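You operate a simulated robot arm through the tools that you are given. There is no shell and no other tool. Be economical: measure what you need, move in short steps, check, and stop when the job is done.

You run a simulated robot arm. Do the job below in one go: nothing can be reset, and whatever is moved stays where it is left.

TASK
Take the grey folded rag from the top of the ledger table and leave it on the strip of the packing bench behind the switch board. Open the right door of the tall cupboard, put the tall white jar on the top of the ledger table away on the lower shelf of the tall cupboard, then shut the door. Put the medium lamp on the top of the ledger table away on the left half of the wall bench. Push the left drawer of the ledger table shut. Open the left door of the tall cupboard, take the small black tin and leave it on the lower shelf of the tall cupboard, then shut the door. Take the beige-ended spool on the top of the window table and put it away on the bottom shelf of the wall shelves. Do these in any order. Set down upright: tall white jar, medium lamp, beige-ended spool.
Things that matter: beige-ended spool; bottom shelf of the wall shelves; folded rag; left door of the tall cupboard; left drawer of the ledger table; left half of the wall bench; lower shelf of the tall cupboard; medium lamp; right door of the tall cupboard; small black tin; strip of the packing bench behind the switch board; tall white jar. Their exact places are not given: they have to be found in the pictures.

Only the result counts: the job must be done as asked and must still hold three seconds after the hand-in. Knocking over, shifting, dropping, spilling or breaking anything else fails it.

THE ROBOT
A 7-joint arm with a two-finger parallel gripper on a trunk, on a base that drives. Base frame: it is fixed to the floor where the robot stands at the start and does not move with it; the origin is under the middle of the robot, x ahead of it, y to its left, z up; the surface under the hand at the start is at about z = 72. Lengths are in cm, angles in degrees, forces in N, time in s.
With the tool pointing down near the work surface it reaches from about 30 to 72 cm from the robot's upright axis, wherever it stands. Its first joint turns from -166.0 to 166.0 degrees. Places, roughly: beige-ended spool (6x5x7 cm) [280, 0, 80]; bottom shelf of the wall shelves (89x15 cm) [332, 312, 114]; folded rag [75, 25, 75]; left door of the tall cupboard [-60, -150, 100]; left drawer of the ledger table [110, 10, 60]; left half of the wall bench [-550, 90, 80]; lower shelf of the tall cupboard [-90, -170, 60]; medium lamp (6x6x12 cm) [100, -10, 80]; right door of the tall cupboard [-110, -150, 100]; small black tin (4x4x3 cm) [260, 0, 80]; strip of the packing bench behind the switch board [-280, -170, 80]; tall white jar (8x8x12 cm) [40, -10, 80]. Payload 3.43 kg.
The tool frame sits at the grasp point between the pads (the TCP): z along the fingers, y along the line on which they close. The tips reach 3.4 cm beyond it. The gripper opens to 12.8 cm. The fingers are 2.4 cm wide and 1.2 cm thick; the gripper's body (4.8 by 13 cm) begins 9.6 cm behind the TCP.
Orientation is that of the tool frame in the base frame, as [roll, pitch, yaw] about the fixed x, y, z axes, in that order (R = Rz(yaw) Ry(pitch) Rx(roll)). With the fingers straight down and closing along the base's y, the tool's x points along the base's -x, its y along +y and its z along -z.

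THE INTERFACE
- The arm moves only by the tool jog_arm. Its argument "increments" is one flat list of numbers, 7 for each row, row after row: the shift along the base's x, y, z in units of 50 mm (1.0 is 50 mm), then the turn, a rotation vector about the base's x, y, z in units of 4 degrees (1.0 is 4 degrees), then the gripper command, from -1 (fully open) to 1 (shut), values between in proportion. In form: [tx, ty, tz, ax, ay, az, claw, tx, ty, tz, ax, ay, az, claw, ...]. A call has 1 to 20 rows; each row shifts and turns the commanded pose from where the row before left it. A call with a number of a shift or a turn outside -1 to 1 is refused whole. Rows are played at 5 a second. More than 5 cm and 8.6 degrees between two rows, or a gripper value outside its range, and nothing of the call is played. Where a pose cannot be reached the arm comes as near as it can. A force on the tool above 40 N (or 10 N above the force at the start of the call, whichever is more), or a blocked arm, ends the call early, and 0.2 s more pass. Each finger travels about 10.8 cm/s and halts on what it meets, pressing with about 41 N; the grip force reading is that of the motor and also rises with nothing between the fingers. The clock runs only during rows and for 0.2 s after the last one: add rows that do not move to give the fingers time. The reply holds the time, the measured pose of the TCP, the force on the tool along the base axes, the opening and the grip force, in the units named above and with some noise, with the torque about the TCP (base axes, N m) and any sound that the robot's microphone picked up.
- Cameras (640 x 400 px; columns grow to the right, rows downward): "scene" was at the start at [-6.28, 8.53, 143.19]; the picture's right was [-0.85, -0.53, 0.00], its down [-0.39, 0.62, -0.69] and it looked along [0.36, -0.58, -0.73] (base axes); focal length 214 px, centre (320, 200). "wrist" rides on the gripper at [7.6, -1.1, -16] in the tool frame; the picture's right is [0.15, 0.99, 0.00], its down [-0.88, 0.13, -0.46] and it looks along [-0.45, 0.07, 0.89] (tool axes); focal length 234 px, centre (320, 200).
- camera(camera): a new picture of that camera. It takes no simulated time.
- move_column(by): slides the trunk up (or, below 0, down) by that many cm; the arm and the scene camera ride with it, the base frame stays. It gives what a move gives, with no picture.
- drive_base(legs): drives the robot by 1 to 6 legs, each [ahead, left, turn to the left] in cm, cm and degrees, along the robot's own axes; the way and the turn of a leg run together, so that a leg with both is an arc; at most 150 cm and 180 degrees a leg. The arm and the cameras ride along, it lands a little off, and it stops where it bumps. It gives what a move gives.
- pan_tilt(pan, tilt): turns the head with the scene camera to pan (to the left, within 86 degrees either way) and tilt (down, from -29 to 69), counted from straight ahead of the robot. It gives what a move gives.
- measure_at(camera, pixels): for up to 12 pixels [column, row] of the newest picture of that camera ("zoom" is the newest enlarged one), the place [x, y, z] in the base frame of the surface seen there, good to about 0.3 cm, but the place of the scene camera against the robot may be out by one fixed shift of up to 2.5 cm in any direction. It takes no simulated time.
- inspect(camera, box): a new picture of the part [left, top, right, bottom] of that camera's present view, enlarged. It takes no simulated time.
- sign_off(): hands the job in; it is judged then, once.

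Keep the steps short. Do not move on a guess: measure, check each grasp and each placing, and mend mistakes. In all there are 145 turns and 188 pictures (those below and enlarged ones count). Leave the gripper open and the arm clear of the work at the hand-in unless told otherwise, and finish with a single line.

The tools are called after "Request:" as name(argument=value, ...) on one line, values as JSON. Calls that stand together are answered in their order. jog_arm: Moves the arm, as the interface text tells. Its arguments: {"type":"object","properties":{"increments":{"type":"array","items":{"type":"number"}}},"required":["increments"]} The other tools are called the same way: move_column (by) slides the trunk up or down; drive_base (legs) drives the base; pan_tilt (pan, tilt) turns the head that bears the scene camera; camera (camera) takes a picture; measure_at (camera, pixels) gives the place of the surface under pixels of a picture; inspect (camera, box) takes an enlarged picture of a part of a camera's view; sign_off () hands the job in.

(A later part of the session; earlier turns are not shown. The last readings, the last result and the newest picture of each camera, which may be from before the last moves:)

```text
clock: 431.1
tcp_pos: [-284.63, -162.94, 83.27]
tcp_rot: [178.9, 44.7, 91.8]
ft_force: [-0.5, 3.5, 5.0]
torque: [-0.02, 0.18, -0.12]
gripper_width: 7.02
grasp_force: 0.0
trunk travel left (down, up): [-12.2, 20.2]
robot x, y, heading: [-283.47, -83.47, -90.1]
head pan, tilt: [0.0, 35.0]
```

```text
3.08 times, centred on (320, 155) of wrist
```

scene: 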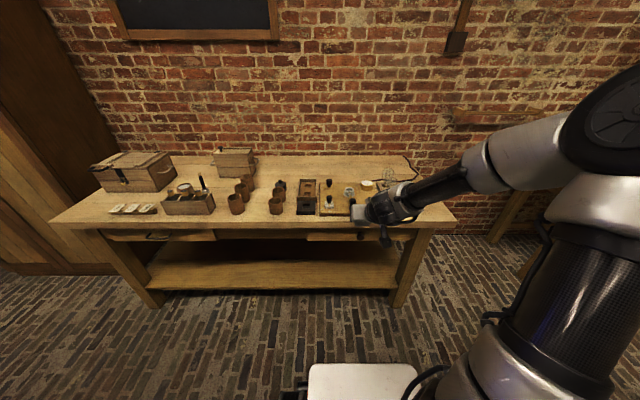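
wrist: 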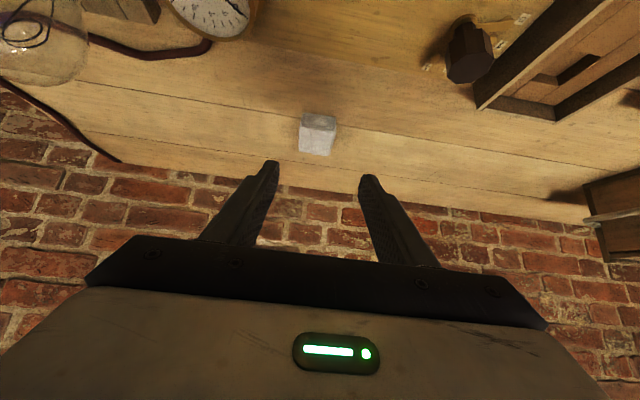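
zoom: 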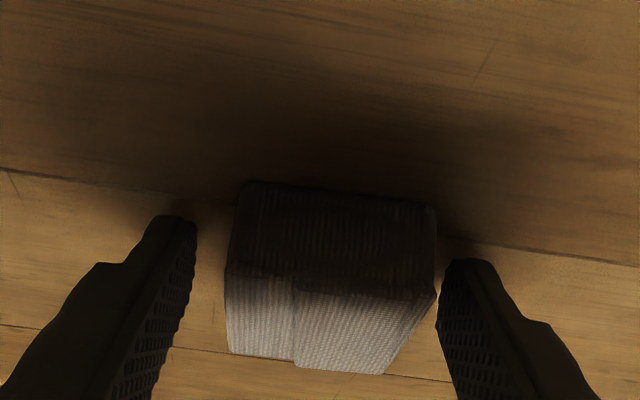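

Request:
jog_arm(increments=[0.02, -0.06, 0.05, 0, 0, 0, -0.1, 0, 0, 0, 0, 0, 0, 0.4, 0, 0, 0, 0, 0, 0, 1, 0, 0, 0, 0, 0, 0, 1, 0, 0, 0, 0, 0, 0, 1, 0, 0, 0.3, 0, 0, 0, 1, 0, 0.2, 0.6, 0, 0, 0, 1, 0, 0.5, 0.7, 0, 0, 0, 1, 0, 0.6, 0.7, 0, 0, 0, 1, 0, 0.7, 0.7, 0, 0, 0, 1, 0, 0.9, 0, 0, 0, 0, 1, 0, 0.9, 0, 0, 0, 0, 1])

Request:
drive_base(legs=[[-20, 0, 0], [0, 0, -90], [-140, 0, 0], [-140, 0, 0], [-88, 0, 0]])

Request:
camera(camera="wrist")

```text
clock: 433.8
tcp_pos: [-284.42, -144.39, 98.56]
tcp_rot: [178.9, 44.7, 91.8]
ft_force: [0.3, 0.2, -0.2]
torque: [0.01, 0.01, 0.03]
gripper_width: 5.44
grasp_force: 41.5
trunk travel left (down, up): [-12.2, 20.2]
robot x, y, heading: [-283.33, -83.26, -90.2]
head pan, tilt: [0.0, 35.0]
```

```text
clock: 456.6
tcp_pos: [19.72, -54.97, 98.48]
tcp_rot: [178.9, 44.8, 3.3]
ft_force: [0.0, 0.0, -0.7]
torque: [-0.05, 0.0, -0.03]
gripper_width: 5.47
grasp_force: 41.2
trunk travel left (down, up): [-12.2, 20.2]
robot x, y, heading: [81.06, -53.76, -178.6]
head pan, tilt: [0.0, 35.0]
```

```text
53 pictures are left
```

wrist: 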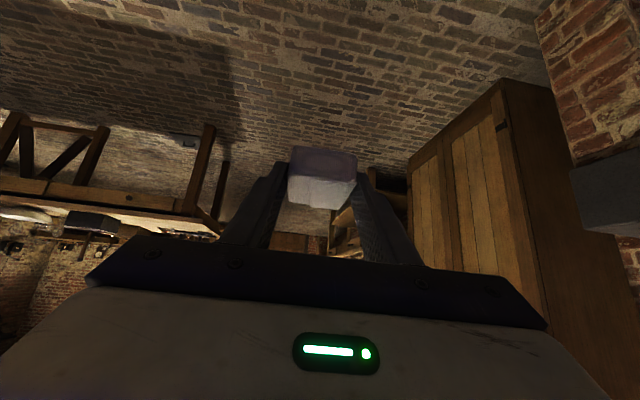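

Request:
drive_base(legs=[[0, 20, 0], [0, 0, -91.4], [16, -4, 0]])

```text
clock: 464.1
tcp_pos: [86.45, 3.12, 98.45]
tcp_rot: [179.0, 44.8, -88.2]
ft_force: [-0.4, 0.5, -0.5]
torque: [-0.05, 0.01, -0.02]
gripper_width: 5.48
grasp_force: 41.2
trunk travel left (down, up): [-12.2, 20.2]
robot x, y, heading: [85.83, -57.64, 89.9]
head pan, tilt: [0.0, 35.0]
```

Excellent alignment. Lower it back to its original spot (TCP 85.9, 6.0, 75.6).

Request:
jog_arm(increments=[-0.03, 0.15, -0.85, 0, 0, 0, 1, -0.03, 0.15, -0.85, 0, 0, 0, 1, -0.03, 0.15, -0.85, 0, 0, 0, 1, -0.02, 0.12, -0.85, 0, 0, 0, 1, 0, 0, -0.85, 0, 0, 0, 1, 0, 0, -0.2, 0, 0, 0, 1, 0, 0, -0.1, 0, 0, 0, 1, 0, 0, -0.04, 0, 0, 0, 1, 0, 0, 0, 0, 0, 0, 1])

Request:
inspect(camera="wrist", box=[220, 90, 420, 230])

```text
clock: 466.1
tcp_pos: [85.83, 6.02, 75.5]
tcp_rot: [178.8, 44.8, -88.3]
ft_force: [0.0, 1.0, -0.8]
torque: [0.03, 0.0, 0.0]
gripper_width: 5.48
grasp_force: 40.8
trunk travel left (down, up): [-12.2, 20.2]
robot x, y, heading: [85.39, -57.83, 90.4]
head pan, tilt: [0.0, 35.0]
```

```text
2.86 times, centred on (320, 160) of wrist
```

zoom: 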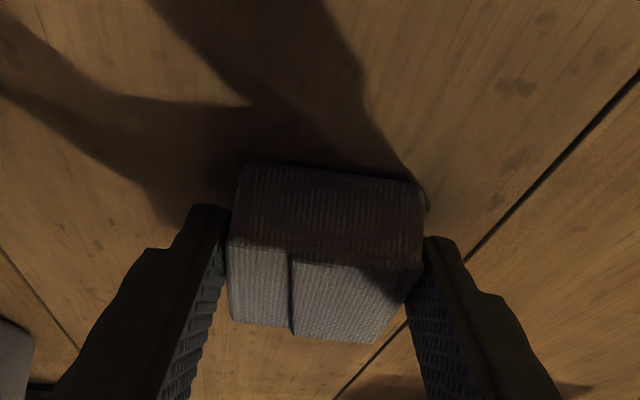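

Compared with the original view it should sit ~0.3 cm more to -x and -y; I correct, touch down, and release.

Request:
jog_arm(increments=[-0.06, -0.06, 0, 0, 0, 0, 1, 0, 0, -0.03, 0, 0, 0, 1, 0, 0, 0, 0, 0, 0, 1, 0, 0, 0, 0, 0, 0, 0.1, 0, 0, 0, 0, 0, 0, -0.05, 0, 0, 0, 0, 0, 0, -0.1])

Request:
inspect(camera="wrist", box=[220, 90, 420, 230])

```text
clock: 467.6
tcp_pos: [85.38, 5.7, 75.44]
tcp_rot: [179.0, 44.8, -88.2]
ft_force: [0.6, 0.0, 0.0]
torque: [0.02, 0.02, -0.01]
gripper_width: 7.04
grasp_force: 0.1
trunk travel left (down, up): [-12.2, 20.2]
robot x, y, heading: [85.52, -58.03, 90.4]
head pan, tilt: [0.0, 35.0]
```

```text
2.86 times, centred on (320, 160) of wrist
```

zoom: 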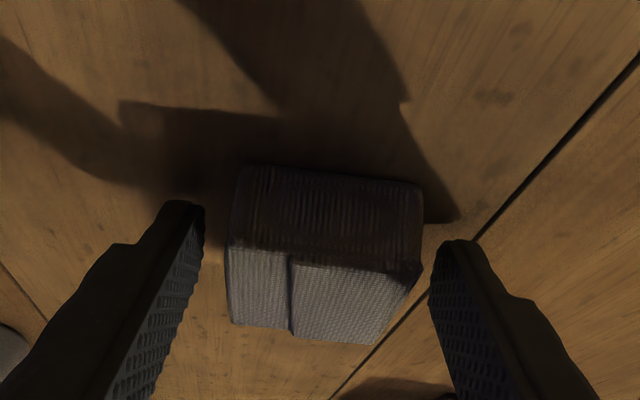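

Restored. I retreat, check its position, and shift along to the darker grey rag.

Request:
jog_arm(increments=[0, -0.4, 0.4, 0, 0, 0, -0.1, 0, -0.5, 0.5, 0, 0, 0, -0.1, 0, -0.5, 0.5, 0, 0, 0, -0.1, 0, -0.6, 0.4, 0, 0, 0, -0.1])

Request:
camera(camera="wrist")

Request:
drive_base(legs=[[0, 38, 0]])

Request:
camera(camera="wrist")

Request:
inspect(camera="wrist", box=[270, 80, 400, 190])

```text
clock: 468.6
tcp_pos: [85.5, -4.38, 84.46]
tcp_rot: [178.9, 44.7, -88.3]
ft_force: [-0.4, 0.9, -0.2]
torque: [-0.01, 0.01, 0.01]
gripper_width: 7.05
grasp_force: 0.0
trunk travel left (down, up): [-12.2, 20.2]
robot x, y, heading: [85.29, -57.87, 90.0]
head pan, tilt: [0.0, 35.0]
```

```text
50 pictures are left
```

wrist: 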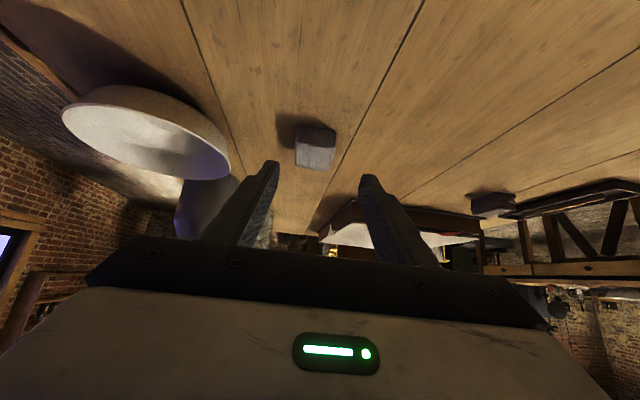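

```text
clock: 472.7
tcp_pos: [48.76, -4.24, 84.32]
tcp_rot: [178.9, 44.8, -88.6]
ft_force: [-0.6, 0.1, -0.3]
torque: [0.0, 0.02, -0.01]
gripper_width: 7.05
grasp_force: 0.1
trunk travel left (down, up): [-12.2, 20.2]
robot x, y, heading: [48.04, -57.8, 89.5]
head pan, tilt: [0.0, 35.0]
```

```text
49 pictures are left
```

wrist: 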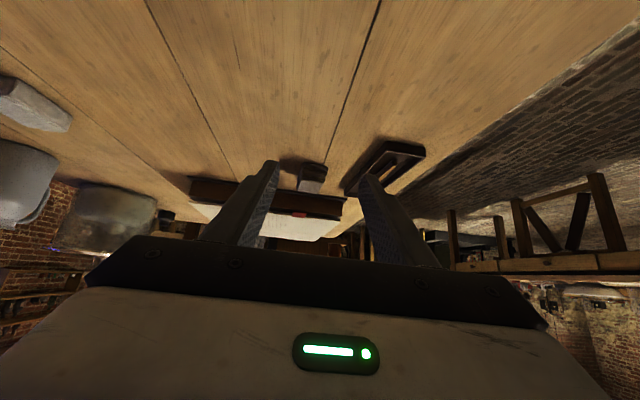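

```text
3.64 times, centred on (335, 135) of wrist
```

zoom: 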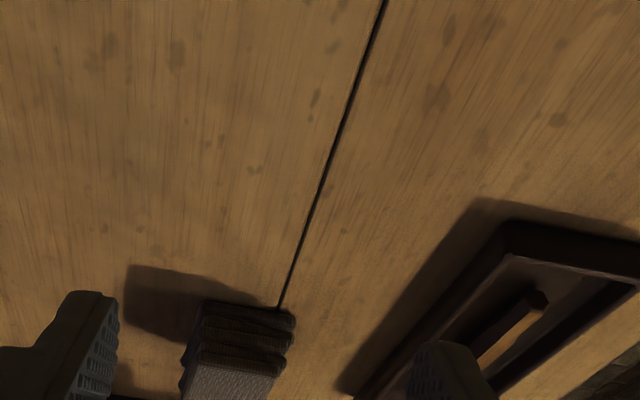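

Request:
measure_at(camera="wrist", pixels=[[312, 168], [300, 175], [325, 175], [312, 186], [304, 190], [318, 192], [375, 160], [352, 185]])

Request:
jog_arm(increments=[-0.2, 0.6, 0, 0, 0, 0, -0.1, 0, 0.9, 0, 0, 0, 0, -0.1, 0, 0.5, 0, 0, 0, 0, -0.1, 0, 0, 0, 0, 0, 0, -0.1])

Request:
inspect(camera="wrist", box=[240, 80, 400, 200])

Request:
measure_at(camera="zoom", pixels=[[320, 210], [280, 210], [360, 210], [320, 250], [320, 180], [290, 240], [350, 250]])

```text
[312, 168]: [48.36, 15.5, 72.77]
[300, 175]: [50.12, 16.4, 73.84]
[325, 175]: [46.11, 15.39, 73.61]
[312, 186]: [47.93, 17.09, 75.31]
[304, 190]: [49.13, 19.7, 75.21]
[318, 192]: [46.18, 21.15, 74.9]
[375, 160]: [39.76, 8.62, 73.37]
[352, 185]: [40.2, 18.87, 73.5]
```

```text
clock: 473.7
tcp_pos: [47.95, 5.94, 84.41]
tcp_rot: [178.9, 44.7, -88.6]
ft_force: [-0.6, -0.2, 0.4]
torque: [-0.01, -0.03, 0.01]
gripper_width: 7.04
grasp_force: 0.0
trunk travel left (down, up): [-12.2, 20.2]
robot x, y, heading: [47.98, -57.65, 89.9]
head pan, tilt: [0.0, 35.0]
```

```text
3.33 times, centred on (320, 140) of wrist
```

zoom: 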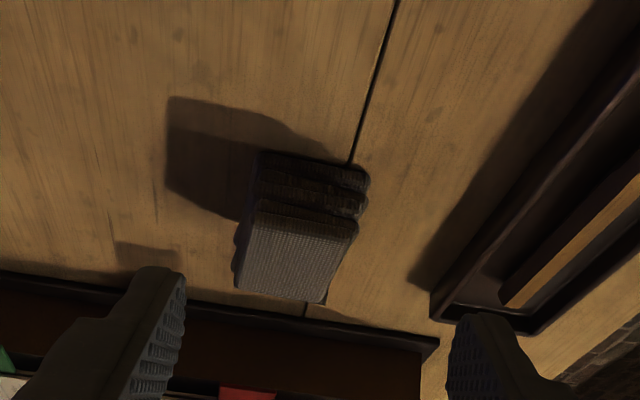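

```text
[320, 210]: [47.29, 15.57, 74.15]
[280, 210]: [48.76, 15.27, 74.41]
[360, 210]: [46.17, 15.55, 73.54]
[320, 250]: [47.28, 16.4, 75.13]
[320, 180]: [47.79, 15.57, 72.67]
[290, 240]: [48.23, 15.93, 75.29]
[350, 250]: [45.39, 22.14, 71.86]
```

Request:
jog_arm(increments=[0.01, 0.45, -0.45, 0, 0, 0, -0.1, 0, 0.45, -0.45, 0, 0, 0, -0.1, 0, 0.45, -0.45, 0, 0, 0, -0.1, 0, 0.45, -0.3, 0, 0, 0, -0.1, 0, 0.3, -0.11, 0, 0, 0, -0.1, 0, 0, 0, 0, 0, 0, -0.1])

Request:
inspect(camera="wrist", box=[220, 90, 420, 230])

```text
clock: 475.1
tcp_pos: [47.85, 16.53, 75.59]
tcp_rot: [178.8, 44.6, -88.5]
ft_force: [0.5, 0.3, -0.3]
torque: [0.02, -0.02, -0.02]
gripper_width: 7.04
grasp_force: 0.1
trunk travel left (down, up): [-12.2, 20.2]
robot x, y, heading: [48.26, -58.15, 89.5]
head pan, tilt: [0.0, 35.0]
```

```text
2.86 times, centred on (320, 160) of wrist
```

zoom: 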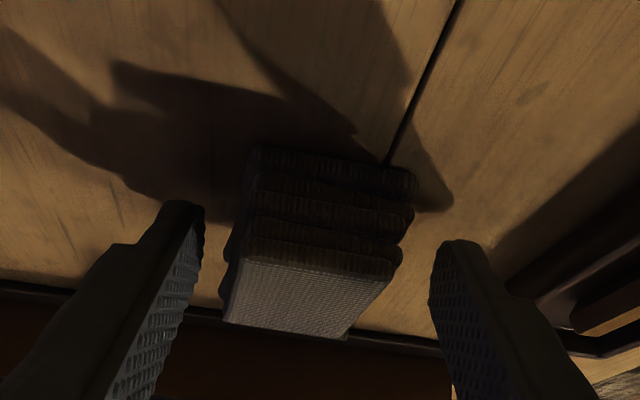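

Positioned. Close, lift, and drive to the packing bench as before.

Request:
jog_arm(increments=[0, 0, 0, 0, 0, 0, 0.3, 0, 0, 0, 0, 0, 0, 0.7, 0, 0, 0, 0, 0, 0, 1, 0, 0, 0, 0, 0, 0, 1, 0, 0, 0.2, 0, 0, 0, 1, 0, -0.2, 0.5, 0, 0, 0, 1, 0, -0.6, 0.7, 0, 0, 0, 1, 0, -0.6, 0.7, 0, 0, 0, 1, 0, -0.6, 0.7, 0, 0, 0, 1, 0, -0.6, 0.7, 0, 0, 0, 1, 0, -0.6, 0.7, 0, 0, 0, 1, 0, -0.7, 0.6, 0, 0, 0, 1])

Request:
camera(camera="wrist")

```text
clock: 477.7
tcp_pos: [47.82, -3.31, 99.62]
tcp_rot: [178.8, 44.6, -88.7]
ft_force: [-0.7, -1.0, -0.9]
torque: [-0.02, -0.02, 0.0]
gripper_width: 4.7
grasp_force: 41.5
trunk travel left (down, up): [-12.2, 20.2]
robot x, y, heading: [48.14, -57.96, 89.3]
head pan, tilt: [0.0, 35.0]
```

```text
45 pictures are left
```

wrist: 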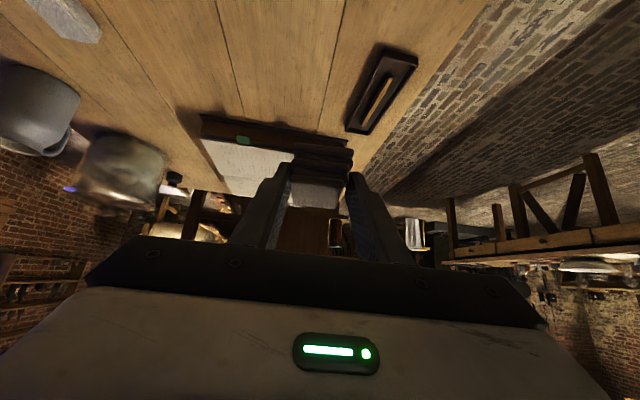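

Request:
drive_base(legs=[[-15, 0, 0], [0, 0, 90.7], [140, -8, 0], [140, -8, 0], [52, 0, 0], [0, 0, 90]])

```text
clock: 502.7
tcp_pos: [-282.4, -109.13, 99.59]
tcp_rot: [178.9, 44.9, 91.9]
ft_force: [0.5, 0.2, -0.6]
torque: [0.02, -0.01, -0.01]
gripper_width: 4.69
grasp_force: 40.9
trunk travel left (down, up): [-12.2, 20.2]
robot x, y, heading: [-283.34, -54.5, -89.6]
head pan, tilt: [0.0, 35.0]
```

Request:
drive_base(legs=[[29, 0, 0]])

Request:
jog_arm(increments=[0, -0.8, 0, 0, 0, 0, 1, 0, -0.8, 0, 0, 0, 0, 1, 0, -0.8, 0, 0, 0, 0, 1, 0, -0.8, -0.2, 0, 0, 0, 1, 0, -0.8, -0.4, 0, 0, 0, 1, 0, -0.8, -0.4, 0, 0, 0, 1, 0, -0.1, -0.8, 0, 0, 0, 1, 0, 0, -0.8, 0, 0, 0, 1, 0, 0, -0.4, 0, 0, 0, 1, 0, 0, 0, 0, 0, 0, 1])

Request:
camera(camera="wrist")

```text
clock: 504.7
tcp_pos: [-281.78, -137.51, 99.79]
tcp_rot: [178.8, 44.8, 92.4]
ft_force: [-0.1, -0.3, -0.7]
torque: [-0.01, -0.02, 0.0]
gripper_width: 4.67
grasp_force: 41.0
trunk travel left (down, up): [-12.2, 20.2]
robot x, y, heading: [-283.7, -83.08, -89.4]
head pan, tilt: [0.0, 35.0]
```

```text
clock: 506.9
tcp_pos: [-281.59, -162.09, 84.77]
tcp_rot: [179.0, 44.8, 92.2]
ft_force: [-0.1, -0.3, 0.1]
torque: [-0.02, 0.03, 0.0]
gripper_width: 4.67
grasp_force: 41.2
trunk travel left (down, up): [-12.2, 20.2]
robot x, y, heading: [-283.26, -83.36, -89.3]
head pan, tilt: [0.0, 35.0]
```

```text
44 pictures are left
```

wrist: 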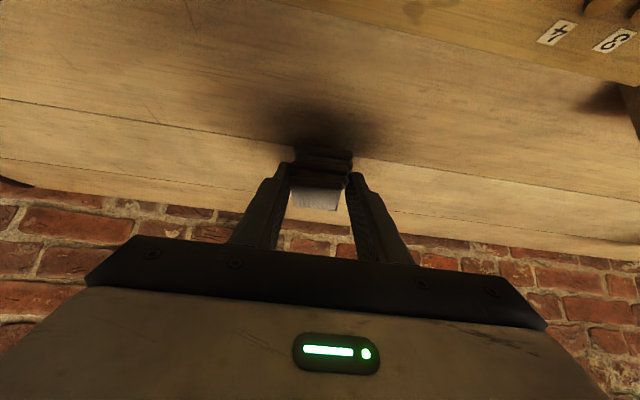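

Lower the last 1.3 cm, release, and retreat along the tool axis.

Request:
jog_arm(increments=[0, 0, -0.15, 0, 0, 0, 1, 0, 0, -0.1, 0, 0, 0, 1, 0, 0, -0.04, 0, 0, 0, 1, 0, 0, 0, 0, 0, 0, 1, 0, 0, 0, 0, 0, 0, 0.2, 0, 0, 0, 0, 0, 0, 0, 0, 0, 0, 0, 0, 0, -0.1, 0, 0.4, 0.4, 0, 0, 0, -0.1, 0, 0.5, 0.5, 0, 0, 0, -0.1, 0, 0.5, 0.6, 0, 0, 0, -0.1, 0, 0.5, 0.6, 0, 0, 0, -0.1, 0, 0.9, 0.2, 0, 0, 0, -0.1, 0, 0.9, 0, 0, 0, 0, -0.1])

Request:
camera(camera="wrist")

Request:
inspect(camera="scene", box=[280, 165, 420, 268])

```text
clock: 509.7
tcp_pos: [-281.77, -143.61, 95.09]
tcp_rot: [178.9, 44.7, 92.3]
ft_force: [0.3, 0.4, 0.2]
torque: [0.0, 0.02, 0.02]
gripper_width: 7.03
grasp_force: 0.0
trunk travel left (down, up): [-12.2, 20.2]
robot x, y, heading: [-283.18, -82.81, -89.5]
head pan, tilt: [0.0, 35.0]
```

```text
43 pictures are left
```

wrist: 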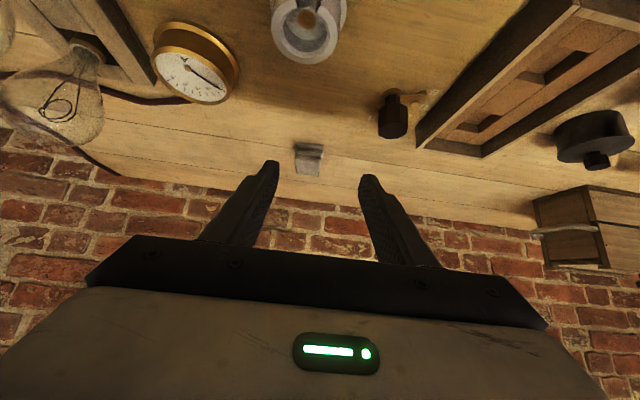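

```text
3.88 times, centred on (350, 216) of scene
```

zoom: 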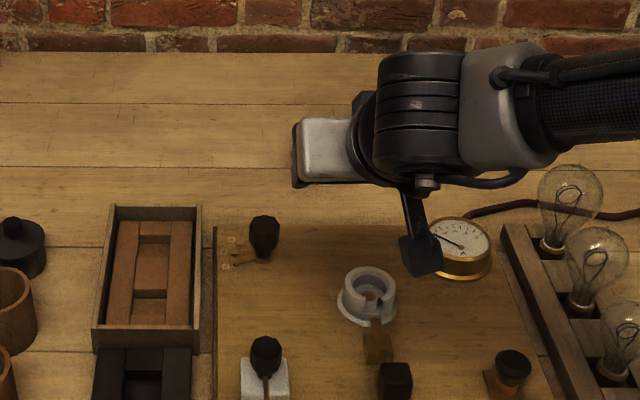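

The rag reads mid-grey here and lies on the strip. Next: the drawer. I drive to the far side of the ledger table, facing -x.

Request:
drive_base(legs=[[-25, 0, 0], [0, 0, -90.5], [-140, 4, 0], [-140, 4, 0], [-140, 4, 0], [-58, 0, 0]])

Request:
drive_base(legs=[[0, -72, 0]])

Request:
jog_arm(increments=[0, 0, -0.8, 0, 0, 0, 1, 0, 0, -0.8, 0, 0, 0, 1, 0, 0, -0.8, 0, 0, 0, 1, 0, 0, -0.8, 0, 0, 0, 1, 0, 0, -0.8, 0, 0, 0, 1, 0, 0, -0.8, 0, 0, 0, 1, 0, 0, -0.8, 0, 0, 0, 1, 0, 0, -0.4, 0, 0, 0, 1])

Request:
camera(camera="wrist")

```text
clock: 538.3
tcp_pos: [137.31, -73.06, 95.04]
tcp_rot: [178.9, 44.7, -0.2]
ft_force: [0.6, 0.0, 0.6]
torque: [0.02, -0.01, 0.01]
gripper_width: 7.02
grasp_force: 0.0
trunk travel left (down, up): [-12.2, 20.2]
robot x, y, heading: [198.06, -74.15, 177.8]
head pan, tilt: [0.0, 35.0]
```

```text
clock: 545.7
tcp_pos: [139.43, -1.23, 95.06]
tcp_rot: [179.0, 44.7, 0.3]
ft_force: [-0.3, 0.1, -0.9]
torque: [0.01, 0.0, 0.02]
gripper_width: 7.03
grasp_force: 0.0
trunk travel left (down, up): [-12.2, 20.2]
robot x, y, heading: [200.25, -1.87, 178.7]
head pan, tilt: [0.0, 35.0]
```

```text
clock: 547.5
tcp_pos: [139.48, -1.1, 64.98]
tcp_rot: [179.0, 44.7, 0.3]
ft_force: [0.8, 0.3, -0.7]
torque: [0.03, 0.0, 0.05]
gripper_width: 0.02
grasp_force: 32.9
trunk travel left (down, up): [-12.2, 20.2]
robot x, y, heading: [200.31, -1.79, 179.0]
head pan, tilt: [0.0, 35.0]
```

```text
41 pictures are left
```

wrist: 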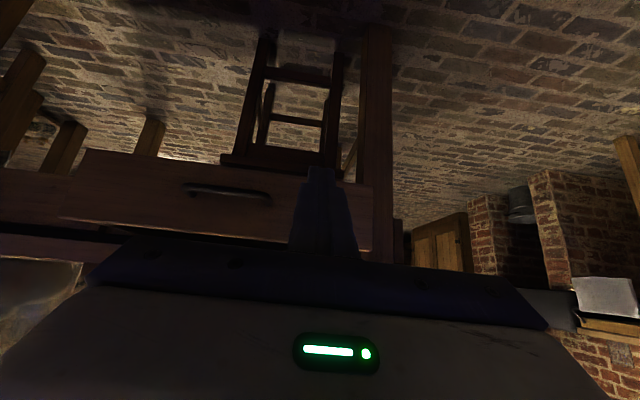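

Request:
measure_at(camera="wrist", pixels=[[270, 170], [270, 230], [150, 170], [230, 190], [30, 200], [30, 250], [370, 200], [385, 150], [355, 210]])

```text
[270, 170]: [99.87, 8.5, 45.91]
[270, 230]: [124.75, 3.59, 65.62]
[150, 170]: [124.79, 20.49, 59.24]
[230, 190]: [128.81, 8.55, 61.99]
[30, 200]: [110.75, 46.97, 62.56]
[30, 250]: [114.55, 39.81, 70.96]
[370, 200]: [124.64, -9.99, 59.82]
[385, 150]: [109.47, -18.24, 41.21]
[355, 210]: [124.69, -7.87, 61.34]
```

Drawer face at x=124.7; the shut neighbour is at x=110.75. I drive 23 cm to push it, then finish with the arm.

Request:
drive_base(legs=[[12, 0, 0], [11, 0, 0]])

Request:
jog_arm(increments=[-0.15, 0, 0, 0, 0, 0, 1, -0.15, 0, 0, 0, 0, 0, 1, -0.12, 0, 0, 0, 0, 0, 1, -0.1, 0, 0, 0, 0, 0, 1, -0.08, 0, 0, 0, 0, 0, 1, -0.06, 0, 0, 0, 0, 0, 1])

Request:
camera(camera="wrist")

```text
clock: 549.5
tcp_pos: [116.31, -0.66, 64.96]
tcp_rot: [178.9, 44.8, 0.4]
ft_force: [0.0, 0.6, -0.1]
torque: [0.0, -0.02, 0.04]
gripper_width: 0.01
grasp_force: 33.2
trunk travel left (down, up): [-12.2, 20.2]
robot x, y, heading: [177.0, -1.58, 178.6]
head pan, tilt: [0.0, 35.0]
```

```text
clock: 550.8
tcp_pos: [113.99, -0.83, 64.71]
tcp_rot: [178.8, 44.2, 0.3]
ft_force: [8.3, 0.4, 3.9]
torque: [-0.02, -0.14, 0.02]
gripper_width: 0.01
grasp_force: 33.4
trunk travel left (down, up): [-12.2, 20.2]
robot x, y, heading: [177.63, -1.37, 178.4]
head pan, tilt: [0.0, 35.0]
stopped in row 6: the force on the tool passed its limit at 46 N (the readings are from after the stop); the commanded pose is now the measured one
```

```text
40 pictures are left
```

wrist: 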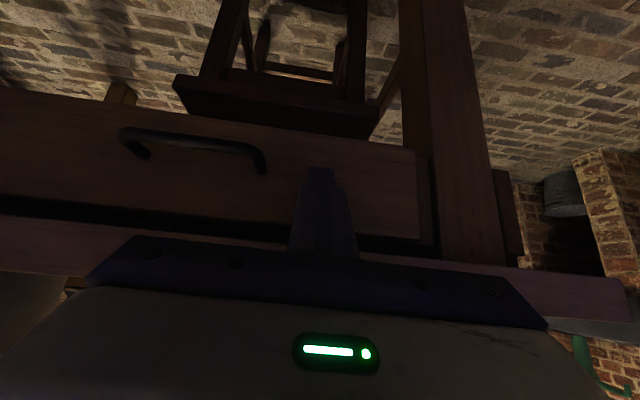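

The drawer is home (stopped at x≈110.75). I verify the face, retreat, and turn to the window table.

Request:
measure_at(camera="wrist", pixels=[[390, 200], [60, 170], [250, 190], [430, 200]])

Request:
drive_base(legs=[[-20, 0, 0]])

Request:
jog_arm(increments=[0, 0, 0.8, 0, 0, 0, -0.6, 0, 0, 0.8, 0, 0, 0, -0.6, 0, 0, 0.8, 0, 0, 0, -0.6, 0, 0, 0.8, 0, 0, 0, -0.6, 0, 0, 0.8, 0, 0, 0, -0.6, 0, 0, 0.8, 0, 0, 0, -0.6, 0.3, 0, 0.8, 0, 0, 0, -0.6, 0.6, 0, 0.4, 0, 0, 0, -0.6, 0.6, 0, 0, 0, 0, 0, -0.6])

Request:
drive_base(legs=[[0, 0, -178.6]])

Request:
pan_tilt(pan=60, tilt=20)

Request:
camera(camera="scene")

Request:
camera(camera="wrist")

```text
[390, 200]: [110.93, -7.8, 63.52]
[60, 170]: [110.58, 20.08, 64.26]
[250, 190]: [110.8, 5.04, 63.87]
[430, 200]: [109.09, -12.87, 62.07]
```

```text
clock: 552.4
tcp_pos: [133.98, -1.46, 64.77]
tcp_rot: [178.9, 44.3, 0.6]
ft_force: [0.5, -1.1, -0.3]
torque: [-0.01, -0.02, 0.01]
gripper_width: 0.03
grasp_force: 33.3
trunk travel left (down, up): [-12.2, 20.2]
robot x, y, heading: [197.36, -1.52, 179.0]
head pan, tilt: [0.0, 35.0]
```

```text
clock: 554.4
tcp_pos: [141.81, -1.32, 94.84]
tcp_rot: [178.7, 44.2, 0.6]
ft_force: [0.0, -0.2, -0.4]
torque: [0.01, 0.0, -0.02]
gripper_width: 10.27
grasp_force: 0.1
trunk travel left (down, up): [-12.2, 20.2]
robot x, y, heading: [197.91, -1.6, 179.0]
head pan, tilt: [0.0, 35.0]
```

```text
clock: 562.2
tcp_pos: [253.13, 1.23, 94.89]
tcp_rot: [178.9, 44.3, -176.0]
ft_force: [-0.1, -0.3, -0.2]
torque: [-0.06, -0.02, 0.01]
gripper_width: 10.27
grasp_force: 0.0
trunk travel left (down, up): [-12.2, 20.2]
robot x, y, heading: [197.14, -1.71, 2.3]
head pan, tilt: [0.0, 35.0]
```

```text
clock: 563.5
tcp_pos: [253.11, 1.18, 94.94]
tcp_rot: [178.9, 44.4, -176.0]
ft_force: [0.3, 0.1, -1.3]
torque: [0.01, -0.02, 0.0]
gripper_width: 10.27
grasp_force: 0.0
trunk travel left (down, up): [-12.2, 20.2]
robot x, y, heading: [197.31, -1.54, 2.3]
head pan, tilt: [60.0, 20.0]
```

```text
39 pictures are left
```

scene: 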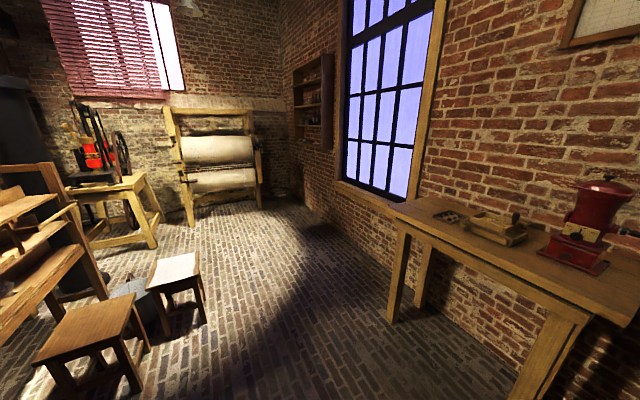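

```text
38 pictures are left
```

wrist: 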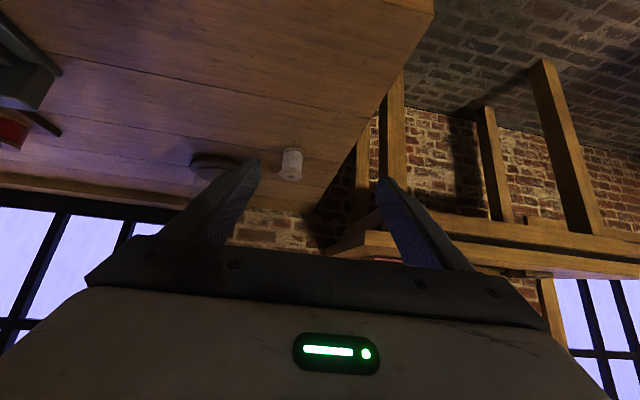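

Request:
measure_at(camera="scene", pixels=[[200, 320], [180, 255], [395, 318], [400, 208], [262, 205], [310, 140], [310, 108], [255, 150], [150, 245]])

Request:
drive_base(legs=[[13, 0, -2.3]])

Request:
camera(camera="wrist")

Request:
inspect(camera="scene", box=[250, 30, 350, 170])

```text
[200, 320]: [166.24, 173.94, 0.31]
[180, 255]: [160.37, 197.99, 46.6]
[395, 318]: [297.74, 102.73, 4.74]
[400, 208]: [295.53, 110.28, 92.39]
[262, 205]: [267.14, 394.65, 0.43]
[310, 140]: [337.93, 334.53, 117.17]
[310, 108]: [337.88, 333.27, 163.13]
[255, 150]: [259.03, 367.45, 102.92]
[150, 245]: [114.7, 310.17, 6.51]
```

```text
clock: 564.8
tcp_pos: [266.47, -0.76, 94.96]
tcp_rot: [178.8, 44.3, -178.3]
ft_force: [-1.2, 0.8, 0.8]
torque: [0.01, -0.01, -0.01]
gripper_width: 10.23
grasp_force: 0.1
trunk travel left (down, up): [-12.2, 20.2]
robot x, y, heading: [210.66, -1.81, -0.1]
head pan, tilt: [60.0, 20.0]
```

```text
37 pictures are left
```

wrist: 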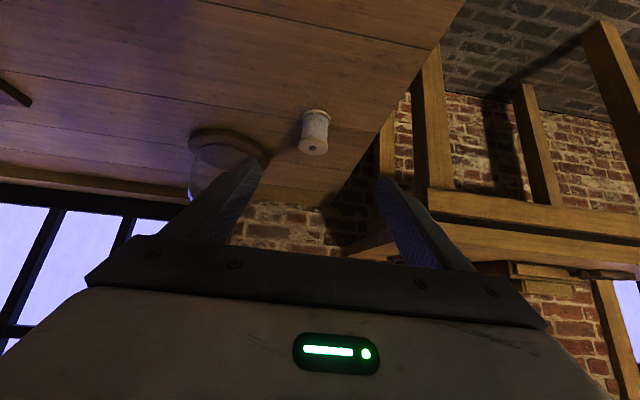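

```text
2.86 times, centred on (300, 100) of scene
```

zoom: 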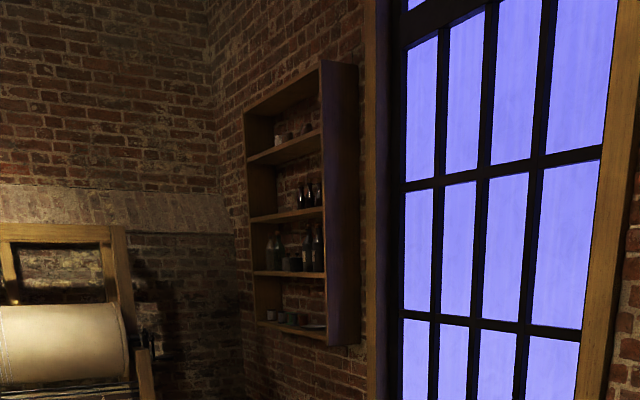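

Request:
measure_at(camera="wrist", pixels=[[316, 110], [314, 130], [303, 130], [325, 130], [313, 148], [300, 145], [325, 148], [262, 158], [225, 132]])

Request:
jog_arm(increments=[0.3, 0, -0.6, 0, 0, 0, -0.2, 0.3, 0, -0.6, 0, 0, 0, -0.2, 0.3, 0, -0.6, 0, 0, 0, -0.2, 0.3, 0, -0.3, 0, 0, 0, -0.2, 0, 0, 0, 0, 0, 0, -0.2])

Request:
camera(camera="wrist")

```text
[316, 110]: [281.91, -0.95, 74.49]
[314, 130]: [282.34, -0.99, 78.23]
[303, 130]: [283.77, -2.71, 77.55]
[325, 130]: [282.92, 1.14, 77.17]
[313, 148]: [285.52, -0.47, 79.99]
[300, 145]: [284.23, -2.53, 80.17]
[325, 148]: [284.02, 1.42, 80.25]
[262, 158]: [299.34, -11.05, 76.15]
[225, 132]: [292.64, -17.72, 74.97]
```

```text
clock: 566.0
tcp_pos: [272.35, -0.74, 84.43]
tcp_rot: [178.8, 44.4, -178.3]
ft_force: [0.2, -0.2, 0.8]
torque: [0.01, 0.0, 0.0]
gripper_width: 7.69
grasp_force: 0.1
trunk travel left (down, up): [-12.2, 20.2]
robot x, y, heading: [210.98, -1.12, -0.0]
head pan, tilt: [60.0, 20.0]
```

```text
35 pictures are left
```

wrist: 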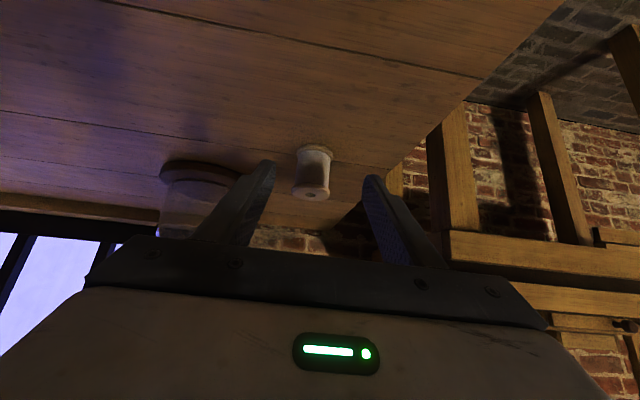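

Spool centre ≈(284.3,-0.6), height 74–80. Move in.

Request:
jog_arm(increments=[0.5, 0.01, -0.35, 0, 0, 0, -0.2, 0.5, 0.01, -0.35, 0, 0, 0, -0.2, 0.5, 0, -0.3, 0, 0, 0, -0.2, 0.5, 0, -0.2, 0, 0, 0, -0.2, 0.3, 0, -0.1, 0, 0, 0, -0.2, 0, 0, 0, 0, 0, 0, -0.2])

Request:
camera(camera="wrist")

```text
clock: 567.4
tcp_pos: [283.94, -0.71, 78.05]
tcp_rot: [178.9, 44.3, -178.4]
ft_force: [0.5, 0.6, -0.9]
torque: [-0.02, 0.0, -0.01]
gripper_width: 7.7
grasp_force: 0.1
trunk travel left (down, up): [-12.2, 20.2]
robot x, y, heading: [210.24, -1.57, 0.0]
head pan, tilt: [60.0, 20.0]
```

```text
34 pictures are left
```

wrist: 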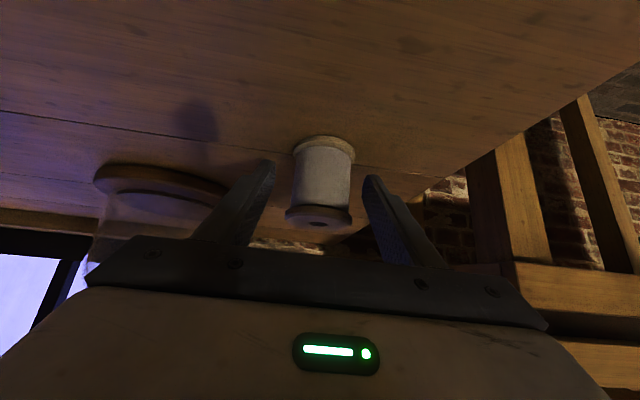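

Spool between the fingers. Close, lift, retract, and drive along the wall toward the wall shelves.

Request:
jog_arm(increments=[0, 0, 0, 0, 0, 0, 0.5, 0, 0, 0, 0, 0, 0, 1, 0, 0, 0, 0, 0, 0, 1, 0, 0, 0, 0, 0, 0, 1, 0, 0, 0.3, 0, 0, 0, 1, 0, 0, 0.7, 0, 0, 0, 1, -0.4, 0, 0.8, 0, 0, 0, 1, -0.6, 0, 0.7, 0, 0, 0, 1, -0.6, 0, 0.7, 0, 0, 0, 1, -0.7, 0, 0.7, 0, 0, 0, 1, -0.8, 0, 0.5, 0, 0, 0, 1, -0.8, 0, 0.5, 0, 0, 0, 1, -0.6, 0, 0.7, 0, 0, 0, 1, 0, 0, 0.9, 0, 0, 0, 1])

Request:
camera(camera="wrist")

```text
clock: 570.4
tcp_pos: [261.31, -0.71, 110.33]
tcp_rot: [178.9, 44.2, -178.3]
ft_force: [0.2, 0.3, -0.3]
torque: [0.0, 0.02, 0.0]
gripper_width: 4.81
grasp_force: 41.0
trunk travel left (down, up): [-12.2, 20.2]
robot x, y, heading: [210.63, -1.49, -0.0]
head pan, tilt: [60.0, 20.0]
```

```text
33 pictures are left
```

wrist: 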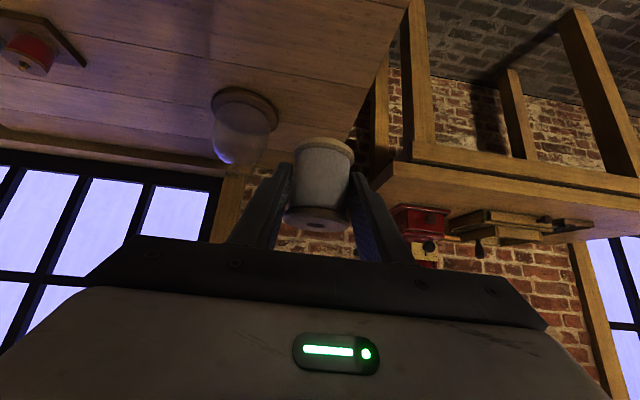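

Request:
move_column(by=14)

Request:
drive_base(legs=[[0, 140, 0], [0, 140, 0], [0, 26, 0]])

Request:
pan_tilt(pan=0, tilt=15)

Request:
camera(camera="scene")

Request:
camera(camera="wrist")

```text
clock: 572.0
tcp_pos: [261.3, -0.75, 124.21]
tcp_rot: [178.9, 44.3, -178.2]
ft_force: [0.3, -0.7, -0.7]
torque: [0.01, 0.01, -0.03]
gripper_width: 4.79
grasp_force: 41.2
trunk travel left (down, up): [-26.2, 6.2]
robot x, y, heading: [210.9, -1.59, -0.0]
head pan, tilt: [60.0, 20.0]
```

```text
clock: 601.7
tcp_pos: [255.38, 307.41, 124.23]
tcp_rot: [178.7, 44.2, -177.3]
ft_force: [-0.5, -0.1, -0.1]
torque: [-0.02, 0.01, 0.01]
gripper_width: 4.75
grasp_force: 41.4
trunk travel left (down, up): [-26.2, 6.2]
robot x, y, heading: [204.82, 305.72, 1.2]
head pan, tilt: [60.0, 20.0]
```

```text
clock: 603.0
tcp_pos: [255.36, 307.37, 124.28]
tcp_rot: [178.8, 44.3, -177.5]
ft_force: [0.0, 0.0, 0.5]
torque: [-0.01, 0.01, 0.02]
gripper_width: 4.77
grasp_force: 40.9
trunk travel left (down, up): [-26.2, 6.2]
robot x, y, heading: [204.34, 305.98, 0.9]
head pan, tilt: [0.0, 15.0]
```

```text
32 pictures are left
```

scene: 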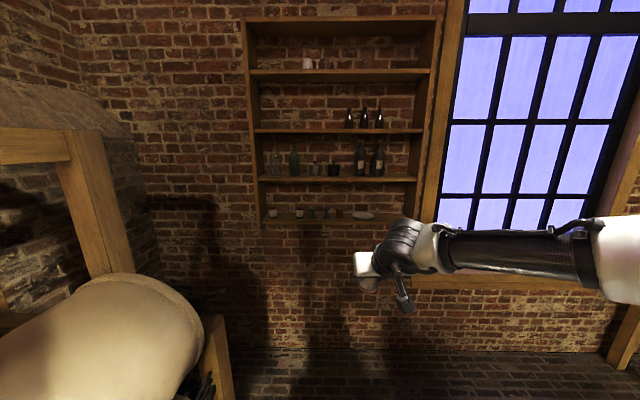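

```text
31 pictures are left
```

wrist: 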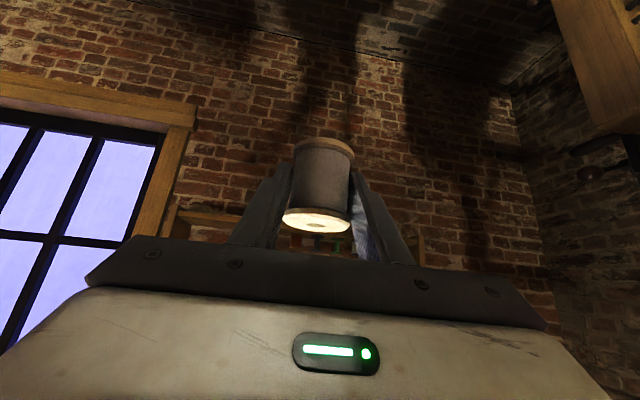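

Request:
inspect(camera="scene", box=[250, 160, 430, 240])

Request:
measure_at(camera="zoom", pixels=[[80, 190], [155, 195], [235, 190], [290, 190], [400, 190], [400, 200], [480, 195], [330, 205], [560, 185], [420, 60], [520, 200]])

Request:
measure_at(camera="scene", pixels=[[225, 330], [200, 320], [120, 220], [215, 370], [170, 300]])

```text
3.56 times, centred on (340, 200) of scene
```

zoom: 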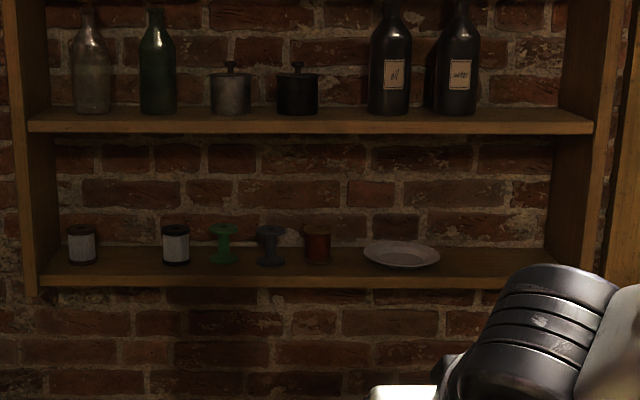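

```text
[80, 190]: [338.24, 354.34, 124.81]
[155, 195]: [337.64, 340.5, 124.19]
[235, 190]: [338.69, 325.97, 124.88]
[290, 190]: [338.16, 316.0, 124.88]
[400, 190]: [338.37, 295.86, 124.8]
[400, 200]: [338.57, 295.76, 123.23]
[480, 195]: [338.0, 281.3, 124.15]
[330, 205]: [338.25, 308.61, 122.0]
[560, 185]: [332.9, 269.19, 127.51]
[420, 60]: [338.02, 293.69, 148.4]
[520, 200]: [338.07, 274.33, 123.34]
```

```text
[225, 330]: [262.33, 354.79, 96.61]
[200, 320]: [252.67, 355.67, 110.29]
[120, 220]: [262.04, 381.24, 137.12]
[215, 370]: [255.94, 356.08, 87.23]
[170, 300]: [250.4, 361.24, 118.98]
```

Request:
measure_at(camera="zoom", pixels=[[490, 262], [490, 280], [350, 265], [440, 258], [548, 240], [120, 265], [380, 268], [500, 115], [500, 128]])

Request:
drive_base(legs=[[0, -29, -0.8], [46, 0, 0]])

Request:
camera(camera="wrist")

```text
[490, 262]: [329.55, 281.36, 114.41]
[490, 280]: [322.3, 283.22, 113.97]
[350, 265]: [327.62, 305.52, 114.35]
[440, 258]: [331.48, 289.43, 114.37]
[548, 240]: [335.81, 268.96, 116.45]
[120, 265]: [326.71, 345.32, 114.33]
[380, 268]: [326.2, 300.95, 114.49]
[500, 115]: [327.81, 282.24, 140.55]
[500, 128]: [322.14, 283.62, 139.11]
```

```text
clock: 608.7
tcp_pos: [301.68, 277.96, 124.18]
tcp_rot: [178.9, 44.3, -178.2]
ft_force: [-0.2, 0.1, 0.4]
torque: [0.01, 0.01, 0.0]
gripper_width: 4.73
grasp_force: 41.1
trunk travel left (down, up): [-26.2, 6.2]
robot x, y, heading: [251.21, 277.16, 0.1]
head pan, tilt: [0.0, 15.0]
```

```text
29 pictures are left
```

wrist: 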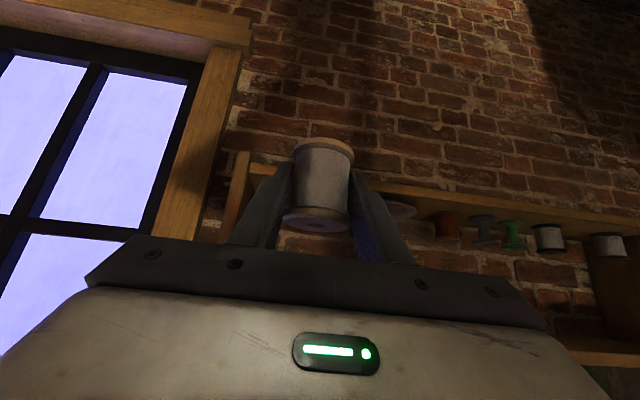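

Request:
measure_at(camera="wrist", pixels=[[380, 188], [390, 200], [420, 203], [268, 178], [240, 190], [500, 215], [402, 212], [375, 192], [232, 210]])

```text
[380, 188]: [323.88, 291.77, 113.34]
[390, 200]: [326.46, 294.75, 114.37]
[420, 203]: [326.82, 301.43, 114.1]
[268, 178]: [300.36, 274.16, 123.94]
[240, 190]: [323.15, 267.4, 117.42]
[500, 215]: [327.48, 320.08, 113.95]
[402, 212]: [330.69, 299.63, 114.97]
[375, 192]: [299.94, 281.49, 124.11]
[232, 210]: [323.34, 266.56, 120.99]
```

Shelf z≈114.2, front x≈323.7, plate edge beyond y≈291, side wall y≈267. I move in at y≈278.5 with 2.5 cm clearance.

Request:
drive_base(legs=[[7, 0, 0]])

Request:
jog_arm(increments=[0.4, 0, -0.4, 0, 0, 0, 1, 0.5, 0.05, -0.2, 0, 0, 0, 1, 0.6, 0.05, 0, 0, 0, 0, 1, 0.6, 0, 0, 0, 0, 0, 1, 0.6, 0, 0, 0, 0, 0, 1, 0.6, 0, 0, 0, 0, 0, 1, 0.6, 0, 0, 0, 0, 0, 1, 0.5, 0, 0, 0, 0, 0, 1, 0, 0, 0, 0, 0, 0, 1])

Request:
camera(camera="wrist")

```text
clock: 609.7
tcp_pos: [308.68, 278.06, 124.21]
tcp_rot: [178.8, 44.3, -178.2]
ft_force: [-0.7, -0.5, -0.6]
torque: [-0.01, 0.0, -0.01]
gripper_width: 4.76
grasp_force: 40.5
trunk travel left (down, up): [-26.2, 6.2]
robot x, y, heading: [257.81, 277.25, -0.0]
head pan, tilt: [0.0, 15.0]
```

```text
clock: 611.7
tcp_pos: [330.56, 278.67, 121.24]
tcp_rot: [178.8, 44.3, -178.3]
ft_force: [-0.1, 0.2, -0.6]
torque: [-0.01, 0.0, -0.02]
gripper_width: 4.78
grasp_force: 41.0
trunk travel left (down, up): [-26.2, 6.2]
robot x, y, heading: [257.95, 277.21, 0.3]
head pan, tilt: [0.0, 15.0]
```

```text
28 pictures are left
```

wrist: 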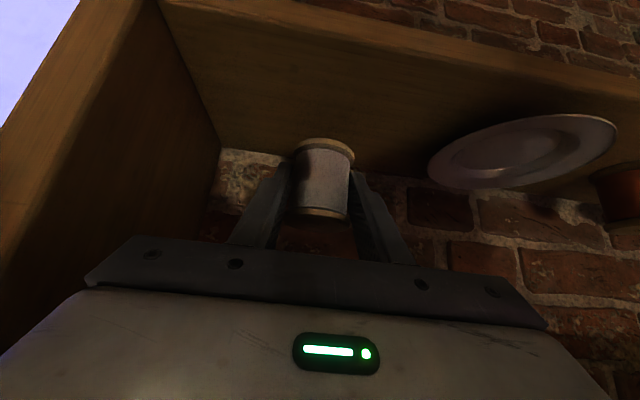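

Well placed between wall and plate. Lower to contact.

Request:
jog_arm(increments=[0, 0, -0.25, 0, 0, 0, 1, 0, 0, -0.2, 0, 0, 0, 1, 0, 0, -0.06, 0, 0, 0, 1, 0, 0, -0.05, 0, 0, 0, 1, 0, 0, -0.03, 0, 0, 0, 1, 0, 0, 0, 0, 0, 0, 1])

Request:
inspect(camera="wrist", box=[240, 100, 400, 240])

```text
clock: 613.1
tcp_pos: [330.67, 278.52, 118.2]
tcp_rot: [178.6, 44.3, -178.2]
ft_force: [0.4, -0.1, -0.3]
torque: [0.01, -0.04, 0.01]
gripper_width: 4.74
grasp_force: 41.1
trunk travel left (down, up): [-26.2, 6.2]
robot x, y, heading: [257.88, 277.03, 0.2]
head pan, tilt: [0.0, 15.0]
```

```text
2.86 times, centred on (320, 170) of wrist
```

zoom: 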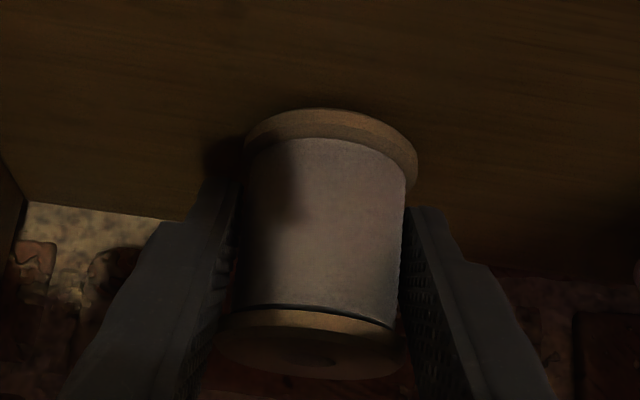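

Not touching yet; a few millimetres more, watching the force.

Request:
jog_arm(increments=[0, 0, -0.03, 0, 0, 0, 1, 0, 0, -0.03, 0, 0, 0, 1, 0, 0, 0, 0, 0, 0, 1])

```text
clock: 613.9
tcp_pos: [330.8, 278.62, 118.1]
tcp_rot: [178.8, 44.3, -178.3]
ft_force: [0.0, 0.7, -0.8]
torque: [-0.02, 0.04, 0.03]
gripper_width: 4.73
grasp_force: 41.2
trunk travel left (down, up): [-26.2, 6.2]
robot x, y, heading: [257.91, 276.99, 0.1]
head pan, tilt: [0.0, 15.0]
```

Request:
jog_arm(increments=[0, 0, -0.04, 0, 0, 0, 1, 0, 0, -0.03, 0, 0, 0, 1, 0, 0, 0, 0, 0, 0, 1])

```text
clock: 614.7
tcp_pos: [330.63, 278.41, 117.95]
tcp_rot: [178.8, 44.5, -178.1]
ft_force: [0.3, -1.6, 11.8]
torque: [-0.32, -0.02, 0.03]
gripper_width: 4.75
grasp_force: 40.8
trunk travel left (down, up): [-26.2, 6.2]
robot x, y, heading: [258.04, 276.91, 0.1]
head pan, tilt: [0.0, 15.0]
```

Contact (12 N). Release and withdraw.

Request:
jog_arm(increments=[0, 0, 0, 0, 0, 0, 0.15, 0, 0, 0, 0, 0, 0, 0, 0, 0, 0, 0, 0, 0, -0.1, 0, 0, 0, 0, 0, 0, -0.1, -0.4, 0, 0.25, 0, 0, 0, -0.1, -0.6, 0, 0.3, 0, 0, 0, -0.1, -0.7, 0, 0.2, 0, 0, 0, -0.1, -0.8, 0, 0.1, 0, 0, 0, -0.1, -0.8, 0, 0, 0, 0, 0, -0.1, -0.6, 0, 0, 0, 0, 0, -0.1])

Request:
camera(camera="wrist")

Request:
inspect(camera="scene", box=[220, 130, 420, 270])

```text
clock: 616.9
tcp_pos: [311.07, 278.5, 122.09]
tcp_rot: [178.8, 44.3, -178.1]
ft_force: [0.0, 0.1, 0.4]
torque: [-0.01, 0.03, 0.01]
gripper_width: 7.03
grasp_force: 0.2
trunk travel left (down, up): [-26.2, 6.2]
robot x, y, heading: [257.68, 276.64, -0.1]
head pan, tilt: [0.0, 15.0]
```

```text
26 pictures are left
```

wrist: 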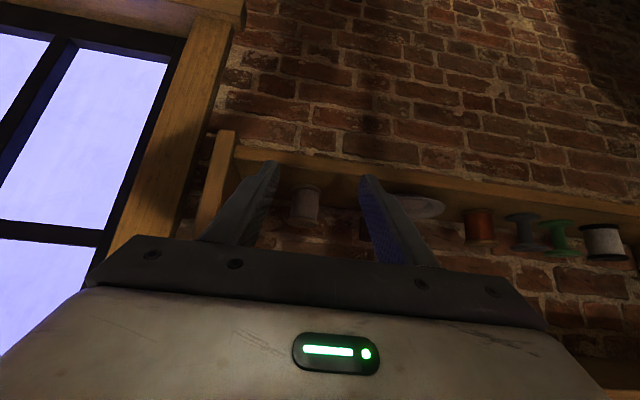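

```text
2.86 times, centred on (320, 200) of scene
```

zoom: 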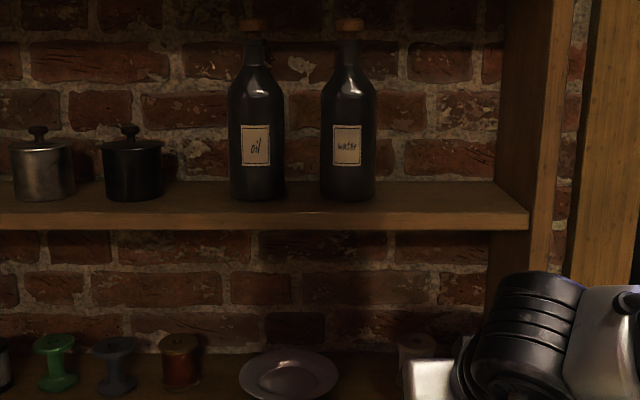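

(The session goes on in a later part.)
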